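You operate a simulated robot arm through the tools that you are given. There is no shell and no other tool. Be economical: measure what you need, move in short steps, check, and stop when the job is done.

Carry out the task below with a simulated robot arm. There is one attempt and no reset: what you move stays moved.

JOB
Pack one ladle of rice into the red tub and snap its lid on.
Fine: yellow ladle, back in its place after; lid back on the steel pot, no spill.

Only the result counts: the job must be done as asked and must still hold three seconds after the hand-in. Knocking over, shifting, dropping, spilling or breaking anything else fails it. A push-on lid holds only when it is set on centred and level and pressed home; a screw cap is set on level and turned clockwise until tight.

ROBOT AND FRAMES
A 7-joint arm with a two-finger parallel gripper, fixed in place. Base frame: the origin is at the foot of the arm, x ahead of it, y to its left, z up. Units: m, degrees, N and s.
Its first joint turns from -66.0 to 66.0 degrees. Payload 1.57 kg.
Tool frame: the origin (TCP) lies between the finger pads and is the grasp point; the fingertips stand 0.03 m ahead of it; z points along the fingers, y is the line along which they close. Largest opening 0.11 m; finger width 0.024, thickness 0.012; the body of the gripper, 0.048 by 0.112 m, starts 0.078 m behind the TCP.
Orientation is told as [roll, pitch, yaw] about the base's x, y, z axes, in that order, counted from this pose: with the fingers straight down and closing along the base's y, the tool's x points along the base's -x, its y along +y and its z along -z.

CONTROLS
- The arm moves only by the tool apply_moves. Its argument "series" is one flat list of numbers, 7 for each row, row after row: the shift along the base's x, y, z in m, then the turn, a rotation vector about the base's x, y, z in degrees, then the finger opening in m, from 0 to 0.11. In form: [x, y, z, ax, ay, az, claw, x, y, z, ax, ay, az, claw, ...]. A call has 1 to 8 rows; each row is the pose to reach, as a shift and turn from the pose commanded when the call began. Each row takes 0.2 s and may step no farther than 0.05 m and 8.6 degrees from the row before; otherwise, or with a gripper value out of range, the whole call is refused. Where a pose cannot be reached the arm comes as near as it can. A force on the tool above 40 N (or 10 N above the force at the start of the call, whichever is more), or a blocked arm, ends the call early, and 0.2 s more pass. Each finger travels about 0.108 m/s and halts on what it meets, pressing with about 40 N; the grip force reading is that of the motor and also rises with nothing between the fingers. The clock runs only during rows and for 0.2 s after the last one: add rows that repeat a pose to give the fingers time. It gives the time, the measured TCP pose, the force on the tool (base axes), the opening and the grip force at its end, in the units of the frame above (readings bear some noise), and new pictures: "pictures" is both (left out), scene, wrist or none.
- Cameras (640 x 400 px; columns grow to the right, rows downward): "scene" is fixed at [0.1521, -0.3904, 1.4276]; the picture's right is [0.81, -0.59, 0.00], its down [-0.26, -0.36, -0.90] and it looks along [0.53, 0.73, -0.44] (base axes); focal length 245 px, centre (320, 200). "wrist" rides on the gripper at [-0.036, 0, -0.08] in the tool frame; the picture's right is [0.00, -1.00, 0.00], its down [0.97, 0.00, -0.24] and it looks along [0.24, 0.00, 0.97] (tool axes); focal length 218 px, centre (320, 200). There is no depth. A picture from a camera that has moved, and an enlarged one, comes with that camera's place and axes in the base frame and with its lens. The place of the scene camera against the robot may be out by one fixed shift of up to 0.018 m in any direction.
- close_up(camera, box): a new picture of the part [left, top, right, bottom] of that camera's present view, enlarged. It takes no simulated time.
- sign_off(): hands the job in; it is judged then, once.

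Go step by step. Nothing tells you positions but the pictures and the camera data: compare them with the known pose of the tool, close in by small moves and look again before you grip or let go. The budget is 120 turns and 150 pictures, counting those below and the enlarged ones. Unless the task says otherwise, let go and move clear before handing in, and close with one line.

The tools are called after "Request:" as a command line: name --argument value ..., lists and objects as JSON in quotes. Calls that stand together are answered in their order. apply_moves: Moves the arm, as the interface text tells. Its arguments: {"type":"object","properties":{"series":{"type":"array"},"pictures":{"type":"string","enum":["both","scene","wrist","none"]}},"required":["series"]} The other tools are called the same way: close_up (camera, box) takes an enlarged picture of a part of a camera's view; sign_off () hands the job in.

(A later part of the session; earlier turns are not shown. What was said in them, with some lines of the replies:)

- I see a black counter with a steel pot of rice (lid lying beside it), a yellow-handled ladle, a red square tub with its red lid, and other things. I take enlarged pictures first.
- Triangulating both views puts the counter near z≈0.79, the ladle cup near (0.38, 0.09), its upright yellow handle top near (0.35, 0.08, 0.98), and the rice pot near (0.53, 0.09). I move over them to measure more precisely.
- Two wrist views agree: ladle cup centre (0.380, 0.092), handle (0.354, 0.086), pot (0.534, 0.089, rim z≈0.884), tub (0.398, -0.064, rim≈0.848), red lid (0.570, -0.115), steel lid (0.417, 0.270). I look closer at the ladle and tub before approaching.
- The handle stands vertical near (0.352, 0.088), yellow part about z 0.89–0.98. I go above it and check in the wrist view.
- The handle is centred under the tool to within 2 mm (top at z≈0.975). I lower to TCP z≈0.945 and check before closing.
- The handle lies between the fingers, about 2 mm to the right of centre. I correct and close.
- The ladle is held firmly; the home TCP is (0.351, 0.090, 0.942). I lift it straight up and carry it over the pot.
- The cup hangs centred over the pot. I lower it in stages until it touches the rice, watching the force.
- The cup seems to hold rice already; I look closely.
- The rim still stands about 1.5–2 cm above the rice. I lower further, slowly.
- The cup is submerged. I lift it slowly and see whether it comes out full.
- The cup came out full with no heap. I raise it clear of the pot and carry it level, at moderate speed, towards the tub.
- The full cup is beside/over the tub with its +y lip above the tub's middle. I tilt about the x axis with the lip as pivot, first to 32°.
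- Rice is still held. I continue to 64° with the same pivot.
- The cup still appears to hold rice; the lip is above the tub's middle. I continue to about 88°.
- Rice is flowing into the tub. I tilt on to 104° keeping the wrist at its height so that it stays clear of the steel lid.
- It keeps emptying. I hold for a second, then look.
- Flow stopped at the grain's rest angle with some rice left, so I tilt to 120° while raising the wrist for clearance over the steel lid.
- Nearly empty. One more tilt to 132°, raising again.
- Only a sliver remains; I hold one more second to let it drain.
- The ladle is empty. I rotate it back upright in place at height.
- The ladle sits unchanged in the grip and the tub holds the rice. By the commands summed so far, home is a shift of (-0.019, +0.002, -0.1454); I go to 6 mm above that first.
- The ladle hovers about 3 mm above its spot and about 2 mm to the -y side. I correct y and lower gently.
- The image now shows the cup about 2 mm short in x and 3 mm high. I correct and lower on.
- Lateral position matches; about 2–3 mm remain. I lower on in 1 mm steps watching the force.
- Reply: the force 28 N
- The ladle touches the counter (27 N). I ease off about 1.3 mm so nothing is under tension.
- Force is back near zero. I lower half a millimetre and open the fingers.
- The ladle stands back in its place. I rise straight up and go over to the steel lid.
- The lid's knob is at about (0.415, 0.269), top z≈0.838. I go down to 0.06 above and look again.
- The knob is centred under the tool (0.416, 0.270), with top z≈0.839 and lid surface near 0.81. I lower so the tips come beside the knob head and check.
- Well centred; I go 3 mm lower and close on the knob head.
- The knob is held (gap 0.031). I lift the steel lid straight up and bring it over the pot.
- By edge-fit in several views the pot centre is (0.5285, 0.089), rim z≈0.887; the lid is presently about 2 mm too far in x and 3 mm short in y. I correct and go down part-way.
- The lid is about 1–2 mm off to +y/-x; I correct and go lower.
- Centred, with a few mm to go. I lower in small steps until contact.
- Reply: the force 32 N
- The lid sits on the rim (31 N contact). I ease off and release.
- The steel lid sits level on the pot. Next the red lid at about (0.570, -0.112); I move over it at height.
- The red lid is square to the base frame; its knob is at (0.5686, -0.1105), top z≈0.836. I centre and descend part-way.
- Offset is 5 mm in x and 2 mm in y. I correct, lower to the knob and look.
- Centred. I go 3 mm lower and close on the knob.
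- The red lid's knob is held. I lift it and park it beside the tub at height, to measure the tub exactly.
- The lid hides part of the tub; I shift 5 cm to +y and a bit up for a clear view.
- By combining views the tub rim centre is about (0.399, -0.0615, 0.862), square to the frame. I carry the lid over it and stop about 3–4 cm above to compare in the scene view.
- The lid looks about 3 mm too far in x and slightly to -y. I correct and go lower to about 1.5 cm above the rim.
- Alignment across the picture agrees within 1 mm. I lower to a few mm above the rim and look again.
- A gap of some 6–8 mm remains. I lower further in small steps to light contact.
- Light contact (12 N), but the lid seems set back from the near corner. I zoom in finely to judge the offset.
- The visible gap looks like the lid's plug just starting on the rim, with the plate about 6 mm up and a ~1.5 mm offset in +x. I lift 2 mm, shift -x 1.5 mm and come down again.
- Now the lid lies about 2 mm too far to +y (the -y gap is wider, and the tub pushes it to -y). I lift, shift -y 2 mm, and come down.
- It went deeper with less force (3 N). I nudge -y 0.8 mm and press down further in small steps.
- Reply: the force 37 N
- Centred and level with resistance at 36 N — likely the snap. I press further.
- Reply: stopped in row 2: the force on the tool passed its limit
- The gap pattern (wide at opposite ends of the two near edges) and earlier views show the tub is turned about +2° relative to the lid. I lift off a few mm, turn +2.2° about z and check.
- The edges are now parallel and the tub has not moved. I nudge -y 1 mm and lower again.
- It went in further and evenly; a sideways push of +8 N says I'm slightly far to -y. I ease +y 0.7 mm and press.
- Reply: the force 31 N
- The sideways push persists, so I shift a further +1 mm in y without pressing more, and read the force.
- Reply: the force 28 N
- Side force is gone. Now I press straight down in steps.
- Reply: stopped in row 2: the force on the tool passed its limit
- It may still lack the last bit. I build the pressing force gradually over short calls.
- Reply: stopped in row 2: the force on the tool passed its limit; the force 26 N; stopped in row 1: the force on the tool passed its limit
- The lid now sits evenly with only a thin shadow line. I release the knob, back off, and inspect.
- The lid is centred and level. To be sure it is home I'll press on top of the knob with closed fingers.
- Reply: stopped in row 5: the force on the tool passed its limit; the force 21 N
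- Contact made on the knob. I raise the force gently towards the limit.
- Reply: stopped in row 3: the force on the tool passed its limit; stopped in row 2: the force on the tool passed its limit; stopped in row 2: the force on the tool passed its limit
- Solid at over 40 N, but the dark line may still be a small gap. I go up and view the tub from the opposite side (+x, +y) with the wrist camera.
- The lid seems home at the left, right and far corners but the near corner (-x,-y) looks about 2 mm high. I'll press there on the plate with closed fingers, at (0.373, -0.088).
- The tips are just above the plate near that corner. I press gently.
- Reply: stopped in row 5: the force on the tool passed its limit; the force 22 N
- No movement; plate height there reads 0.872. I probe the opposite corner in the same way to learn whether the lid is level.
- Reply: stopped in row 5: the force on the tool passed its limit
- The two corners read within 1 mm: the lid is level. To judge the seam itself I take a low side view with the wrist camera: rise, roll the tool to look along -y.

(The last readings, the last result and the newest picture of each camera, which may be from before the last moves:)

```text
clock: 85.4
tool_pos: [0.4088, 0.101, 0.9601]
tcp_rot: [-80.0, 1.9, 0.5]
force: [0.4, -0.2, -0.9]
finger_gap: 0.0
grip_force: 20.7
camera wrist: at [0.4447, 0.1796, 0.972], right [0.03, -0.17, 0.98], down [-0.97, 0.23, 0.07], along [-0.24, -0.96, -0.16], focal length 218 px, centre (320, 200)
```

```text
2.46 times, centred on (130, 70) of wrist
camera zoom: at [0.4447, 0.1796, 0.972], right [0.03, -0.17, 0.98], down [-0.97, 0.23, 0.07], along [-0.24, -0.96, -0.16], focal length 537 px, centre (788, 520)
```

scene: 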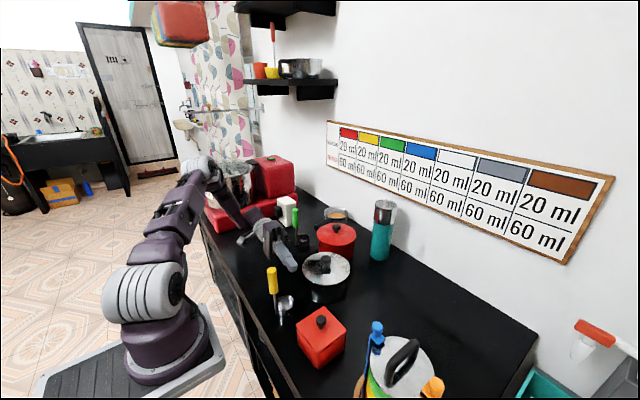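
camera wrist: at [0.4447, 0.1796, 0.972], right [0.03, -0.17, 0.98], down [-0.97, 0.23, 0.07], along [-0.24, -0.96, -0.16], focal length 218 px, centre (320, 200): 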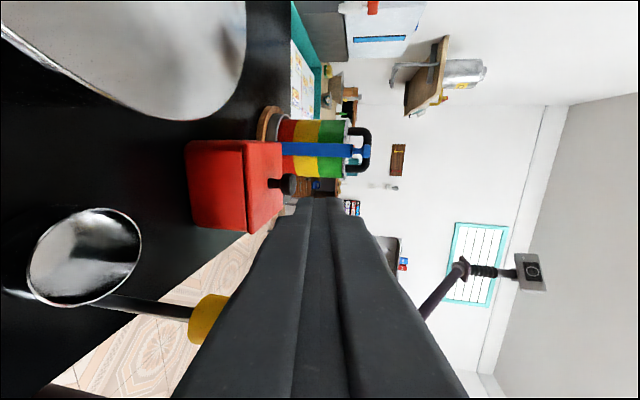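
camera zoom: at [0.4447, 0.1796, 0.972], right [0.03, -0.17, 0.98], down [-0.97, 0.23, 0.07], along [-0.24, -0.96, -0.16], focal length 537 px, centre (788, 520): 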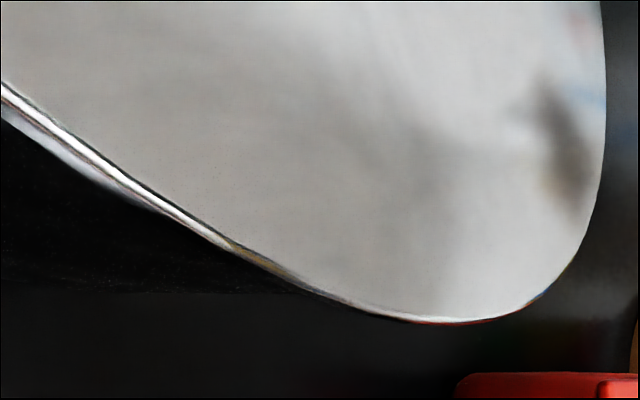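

The side view settles it: the lid sits about 2 mm too far to -x, with the -x edge ~1 mm high (plug caught on that rim). I go back, regrip, lift slightly and reseat 2 mm further +x.

Request:
apply_moves --series '[0, 0, 0.02, 8, 0, 0, 0, 0, 0, 0.03, 16, 0, 0, 0, 0, 0, 0.04, 24, 0, 0, 0, 0, 0, 0.05, 32, 0, 0, 0, 0, 0, 0.06, 40, 0, 0, 0]' --pictures "none"

Request:
apply_moves --series '[0, -0.02, 0, 8, 0, 0, 0, 0, -0.05, 0, 16, 0, 0, 0, 0, -0.085, 0, 24, 0, 0, 0, 0, -0.12, 0, 32, 0, 0, 0.02, -0.004, -0.15, -0.005, 40, 0, 0, 0.05, -0.007, -0.164, -0.01, 40, 0, 0, 0.06, -0.007, -0.164, -0.01, 40, 0, 0, 0.06]' --pictures "wrist"

Request:
close_up --camera "wrist" --box '[240, 100, 400, 250]'

```text
clock: 86.6
tool_pos: [0.4095, 0.1023, 1.0188]
tcp_rot: [-39.9, 1.1, 1.6]
force: [0.2, -0.6, 0.6]
finger_gap: 0.0
grip_force: 21.5
```

```text
clock: 88.2
tool_pos: [0.4059, -0.0627, 1.0126]
tcp_rot: [-0.1, -0.2, 2.1]
force: [-0.2, 1.1, -0.4]
finger_gap: 0.0603
grip_force: 0.1
camera wrist: at [0.4399, -0.0624, 1.0906], right [0.03, -1.0, 0.0], down [-0.97, -0.03, 0.24], along [-0.24, -0.01, -0.97], focal length 218 px, centre (320, 200)
```

wrist: 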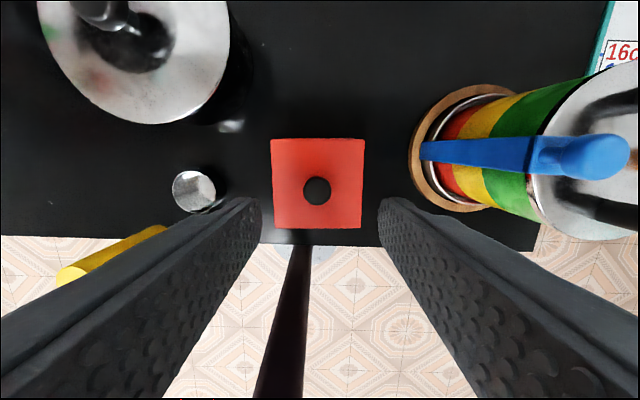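

```text
2.67 times, centred on (320, 175) of wrist
camera zoom: at [0.4399, -0.0624, 1.0906], right [0.03, -1.0, 0.0], down [-0.97, -0.03, 0.24], along [-0.24, -0.01, -0.97], focal length 582 px, centre (320, 267)
```

zoom: 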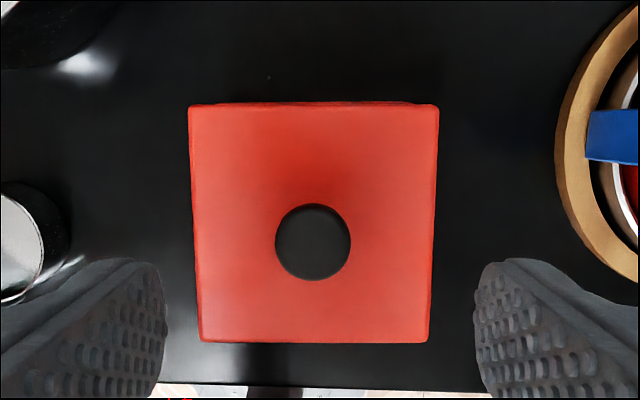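

Knob at (0.4016, -0.0618). I descend around it and close.

Request:
apply_moves --series '[-0.0023, 0.0019, -0.04, 0, 0.2, 0, 0.06, -0.0023, 0.0019, -0.08, 0, 0.2, 0, 0.06, -0.0023, 0.0019, -0.1, 0, 0.2, 0, 0.06, -0.0023, 0.0019, -0.107, 0, 0.2, 0, 0.06, -0.0023, 0.0019, -0.107, 0, 0.2, 0, 0.06]' --pictures "wrist"

```text
clock: 89.4
tool_pos: [0.4008, -0.0592, 0.9052]
tcp_rot: [0.0, 0.2, 2.0]
force: [0.4, 0.2, 0.0]
finger_gap: 0.0598
grip_force: 0.0
camera wrist: at [0.4358, -0.0587, 0.9837], right [0.03, -1.0, 0.0], down [-0.97, -0.03, 0.24], along [-0.24, -0.01, -0.97], focal length 218 px, centre (320, 200)
```

wrist: 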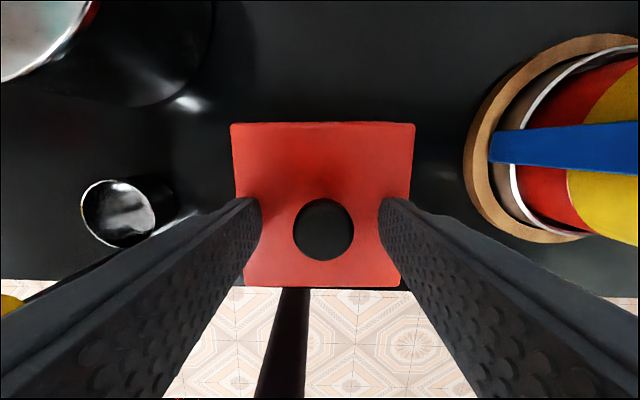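

Knob is ~1.7 mm to the -y side of centre; I correct and close.

Request:
apply_moves --series '[0.0003, -0.0018, 0, 0, 0, 0, 0.06, 0.0003, -0.0018, 0, 0, 0, 0, 0.04, 0.0003, -0.0018, 0, 0, 0, 0, 0.02, 0.0003, -0.0018, 0, 0, 0, 0, 0.012, 0.0003, -0.0018, 0, 0, 0, 0, 0.012]' --pictures "none"

Request:
apply_moves --series '[0, 0, 0.002, 0, 0, 0, 0.012, 0, 0, 0.004, 0, 0, 0, 0.012, 0, 0, 0.006, 0, 0, 0, 0.012, 0, 0, 0.006, 0, 0, 0, 0.012]' --pictures "none"

Request:
close_up --camera "scene" --box '[303, 312, 351, 360]'

```text
clock: 90.6
tool_pos: [0.4003, -0.0612, 0.9058]
tcp_rot: [0.0, 0.2, 2.0]
force: [0.2, 0.7, -1.0]
finger_gap: 0.0234
grip_force: 35.8
```

```text
clock: 91.6
tool_pos: [0.3992, -0.0608, 0.9104]
tcp_rot: [0.0, 0.1, 2.0]
force: [1.0, -0.5, -1.5]
finger_gap: 0.0234
grip_force: 35.7
```

```text
8.33 times, centred on (327, 336) of scene
camera zoom: at [0.1521, -0.3904, 1.4276], right [0.81, -0.59, 0.0], down [-0.26, -0.36, -0.9], along [0.53, 0.73, -0.44], focal length 2043 px, centre (262, -933)
```

zoom: 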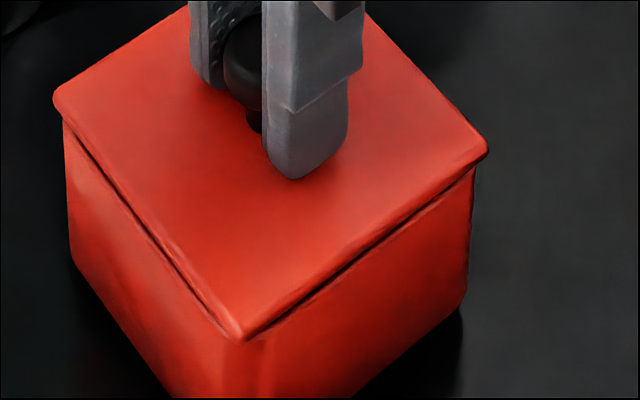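

The tub came up with the lid: the lid is holding on the tub, i.e. it has snapped. I set the tub gently back down right away.

Request:
apply_moves --series '[0, 0, -0.002, 0, 0, 0, 0.012, 0, 0, -0.004, 0, 0, 0, 0.012, 0, 0, -0.0055, 0, 0, 0, 0.012, 0, 0, -0.0055, 0, 0, 0, 0.012]' --pictures "none"

Request:
close_up --camera "scene" --box '[303, 312, 351, 360]'

```text
clock: 92.6
tool_pos: [0.3999, -0.0629, 0.9054]
tcp_rot: [0.0, 0.0, 1.9]
force: [-0.2, -0.6, -2.4]
finger_gap: 0.0234
grip_force: 36.0
```

```text
8.33 times, centred on (327, 336) of scene
camera zoom: at [0.1521, -0.3904, 1.4276], right [0.81, -0.59, 0.0], down [-0.26, -0.36, -0.9], along [0.53, 0.73, -0.44], focal length 2043 px, centre (262, -933)
```

zoom: 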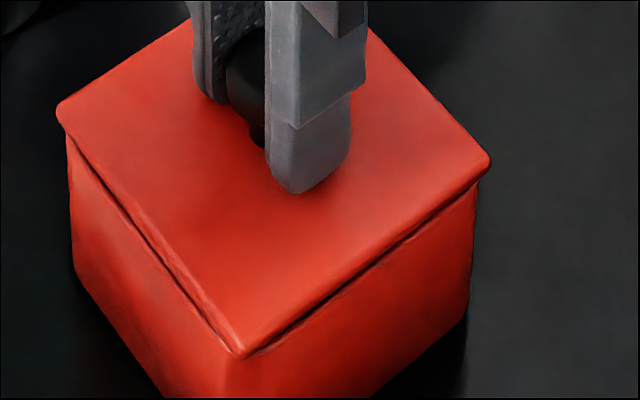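

It stands back in the same place. In case it is only wedged by friction, I press lightly while easing +x 1.5 mm and -1° of yaw, so it can settle if it isn't fully home.

Request:
apply_moves --series '[0, 0, -0.001, 0, 0, 0, 0.012, 0, 0, -0.0015, 0, 0, 0, 0.012, 0.0007, 0, -0.0015, 0, 0, -0.5, 0.012, 0.0015, 0, -0.0015, 0, 0, -1, 0.012, 0.0015, 0, -0.0015, 0, 0, -1, 0.012]' --pictures "none"

Request:
close_up --camera "scene" --box '[303, 312, 351, 360]'

```text
clock: 93.5
tool_pos: [0.3996, -0.0626, 0.9043]
tcp_rot: [0.0, 0.1, 1.6]
force: [-4.3, 4.4, 12.5]
finger_gap: 0.0235
grip_force: 35.4
stopped in row 4: the force on the tool passed its limit (the readings are from after the stop); the commanded pose is now the measured one
```

```text
8.33 times, centred on (327, 336) of scene
camera zoom: at [0.1519, -0.3902, 1.4277], right [0.81, -0.59, 0.0], down [-0.26, -0.36, -0.9], along [0.53, 0.73, -0.44], focal length 2043 px, centre (262, -933)
```

zoom: 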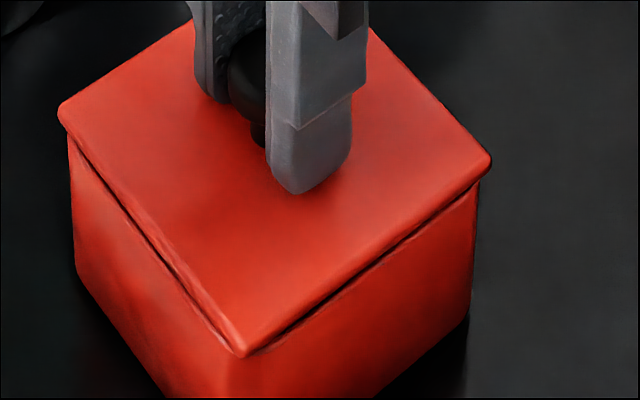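

No change. I keep the light load and push a bit more sideways to see whether lid moves relative to tub.

Request:
apply_moves --series '[0.0012, -0.0002, 0.0002, 0, 0, -0.5, 0.012, 0.0024, -0.0005, 0.0003, 0, 0, -1, 0.012, 0.0024, -0.0005, 0.0003, 0, 0, -1, 0.012]' --pictures "none"

Request:
close_up --camera "scene" --box '[303, 312, 351, 360]'

```text
clock: 94.3
tool_pos: [0.404, -0.0616, 0.9035]
tcp_rot: [0.0, 0.1, 0.5]
force: [-0.6, 0.9, -2.1]
finger_gap: 0.0237
grip_force: 36.0
```

```text
8.33 times, centred on (327, 336) of scene
camera zoom: at [0.1521, -0.3904, 1.4276], right [0.81, -0.59, 0.0], down [-0.26, -0.36, -0.9], along [0.53, 0.73, -0.44], focal length 2043 px, centre (262, -933)
```

zoom: 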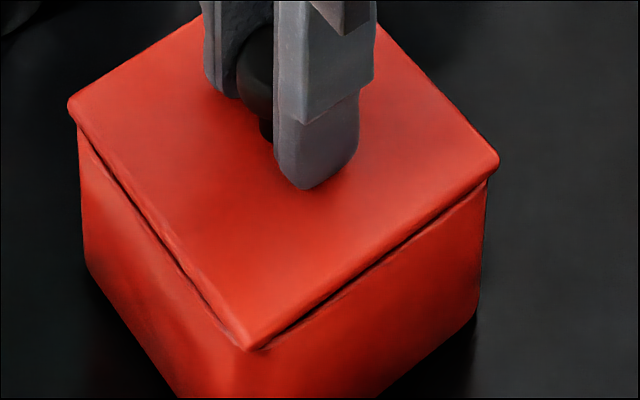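

Lid and tub move as one rigid piece: it's snapped on. I bring the tub back those 2.4 mm, set it down and release.

Request:
apply_moves --series '[-0.0012, 0.0002, 0.0003, 0, 0, 0.5, 0.012, -0.0024, 0.0005, 0.0003, 0, 0, 1, 0.012, -0.0024, 0.0005, -0.0005, 0, 0, 1, 0.012, -0.0024, 0.0005, -0.001, 0, 0, 1, 0.012]' --pictures "none"

```text
clock: 95.3
tool_pos: [0.4005, -0.0632, 0.9034]
tcp_rot: [0.0, 0.0, 1.4]
force: [-3.2, 5.8, 35.3]
finger_gap: 0.0236
grip_force: 35.8
```

It is down (35 N press). I ease off and release, then rise clear.

Request:
apply_moves --series '[0, 0, 0.0007, 0, 0, 0, 0.012, 0, 0, 0.0009, 0, 0, 0, 0.03, 0, 0, 0.0009, 0, 0, 0, 0.05, 0, 0, 0.0009, 0, 0, 0, 0.06, 0, 0, 0.03, 0, 0, 0, 0.06, 0, 0, 0.07, 0, 0, 0, 0.06, 0, 0, 0.11, 0, 0, 0, 0.06, 0, 0, 0.15, 0, 0, 0, 0.06]'

Request:
close_up --camera "scene" --box '[230, 220, 400, 370]'

Request:
close_up --camera "scene" --box '[300, 300, 356, 360]'

```text
clock: 97.1
tool_pos: [0.397, -0.0647, 1.056]
tcp_rot: [0.0, 0.1, 1.6]
force: [0.2, -0.3, -0.5]
finger_gap: 0.06
grip_force: 0.1
camera wrist: at [0.4328, -0.0642, 1.1338], right [0.03, -1.0, 0.0], down [-0.97, -0.03, 0.24], along [-0.24, -0.01, -0.97], focal length 218 px, centre (320, 200)
```

scene: 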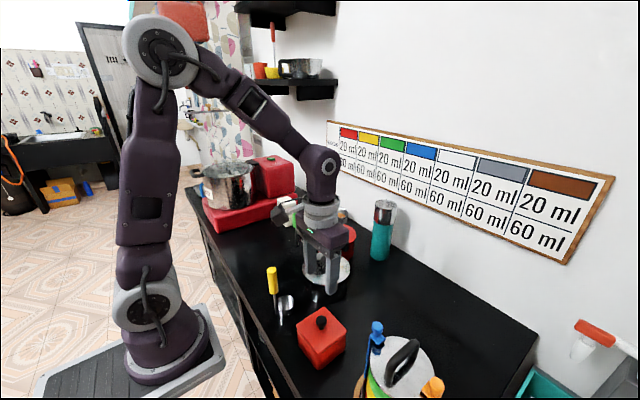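
wrist: 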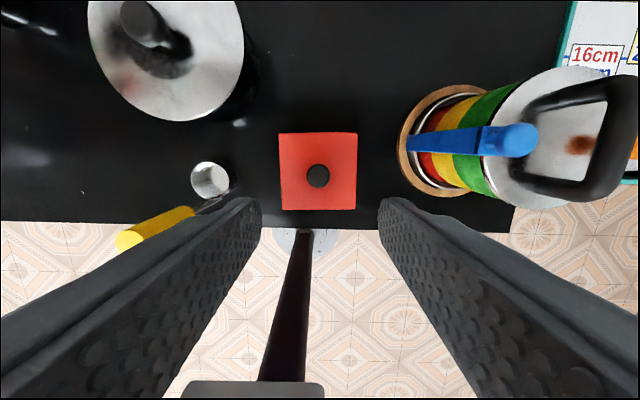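

```text
2.67 times, centred on (315, 295) of scene
camera zoom: at [0.1521, -0.3904, 1.4276], right [0.81, -0.59, 0.0], down [-0.26, -0.36, -0.9], along [0.53, 0.73, -0.44], focal length 654 px, centre (333, -53)
```

zoom: 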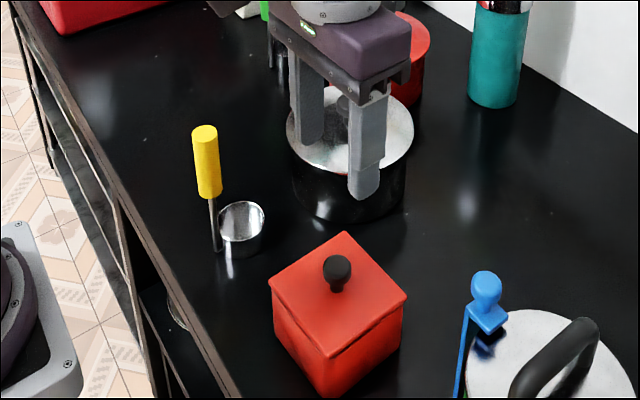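

```text
6.67 times, centred on (328, 330) of scene
camera zoom: at [0.1521, -0.3904, 1.4276], right [0.81, -0.59, 0.0], down [-0.26, -0.36, -0.9], along [0.53, 0.73, -0.44], focal length 1634 px, centre (267, -667)
```

zoom: 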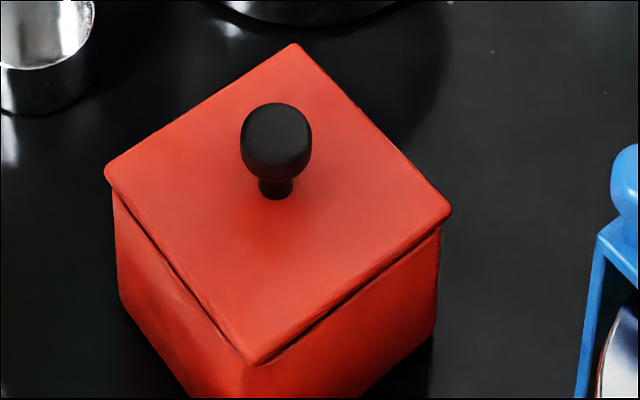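

Rice is in the tub and its lid holds, the ladle is back upright in its place, the steel lid is on the pot, nothing is spilled, and the gripper is clear. I hand the job in.

Request:
sign_off

```text
The job is handed in.
```

I put one ladle of rice in the red tub and pressed its lid on. When I lifted the lid, the tub came up with it, so it is holding. A side view before that showed the lid about 2 mm off-centre and about 1 mm high on one edge. The yellow ladle is back in its place, the steel lid is on its pot, and I saw no spill.
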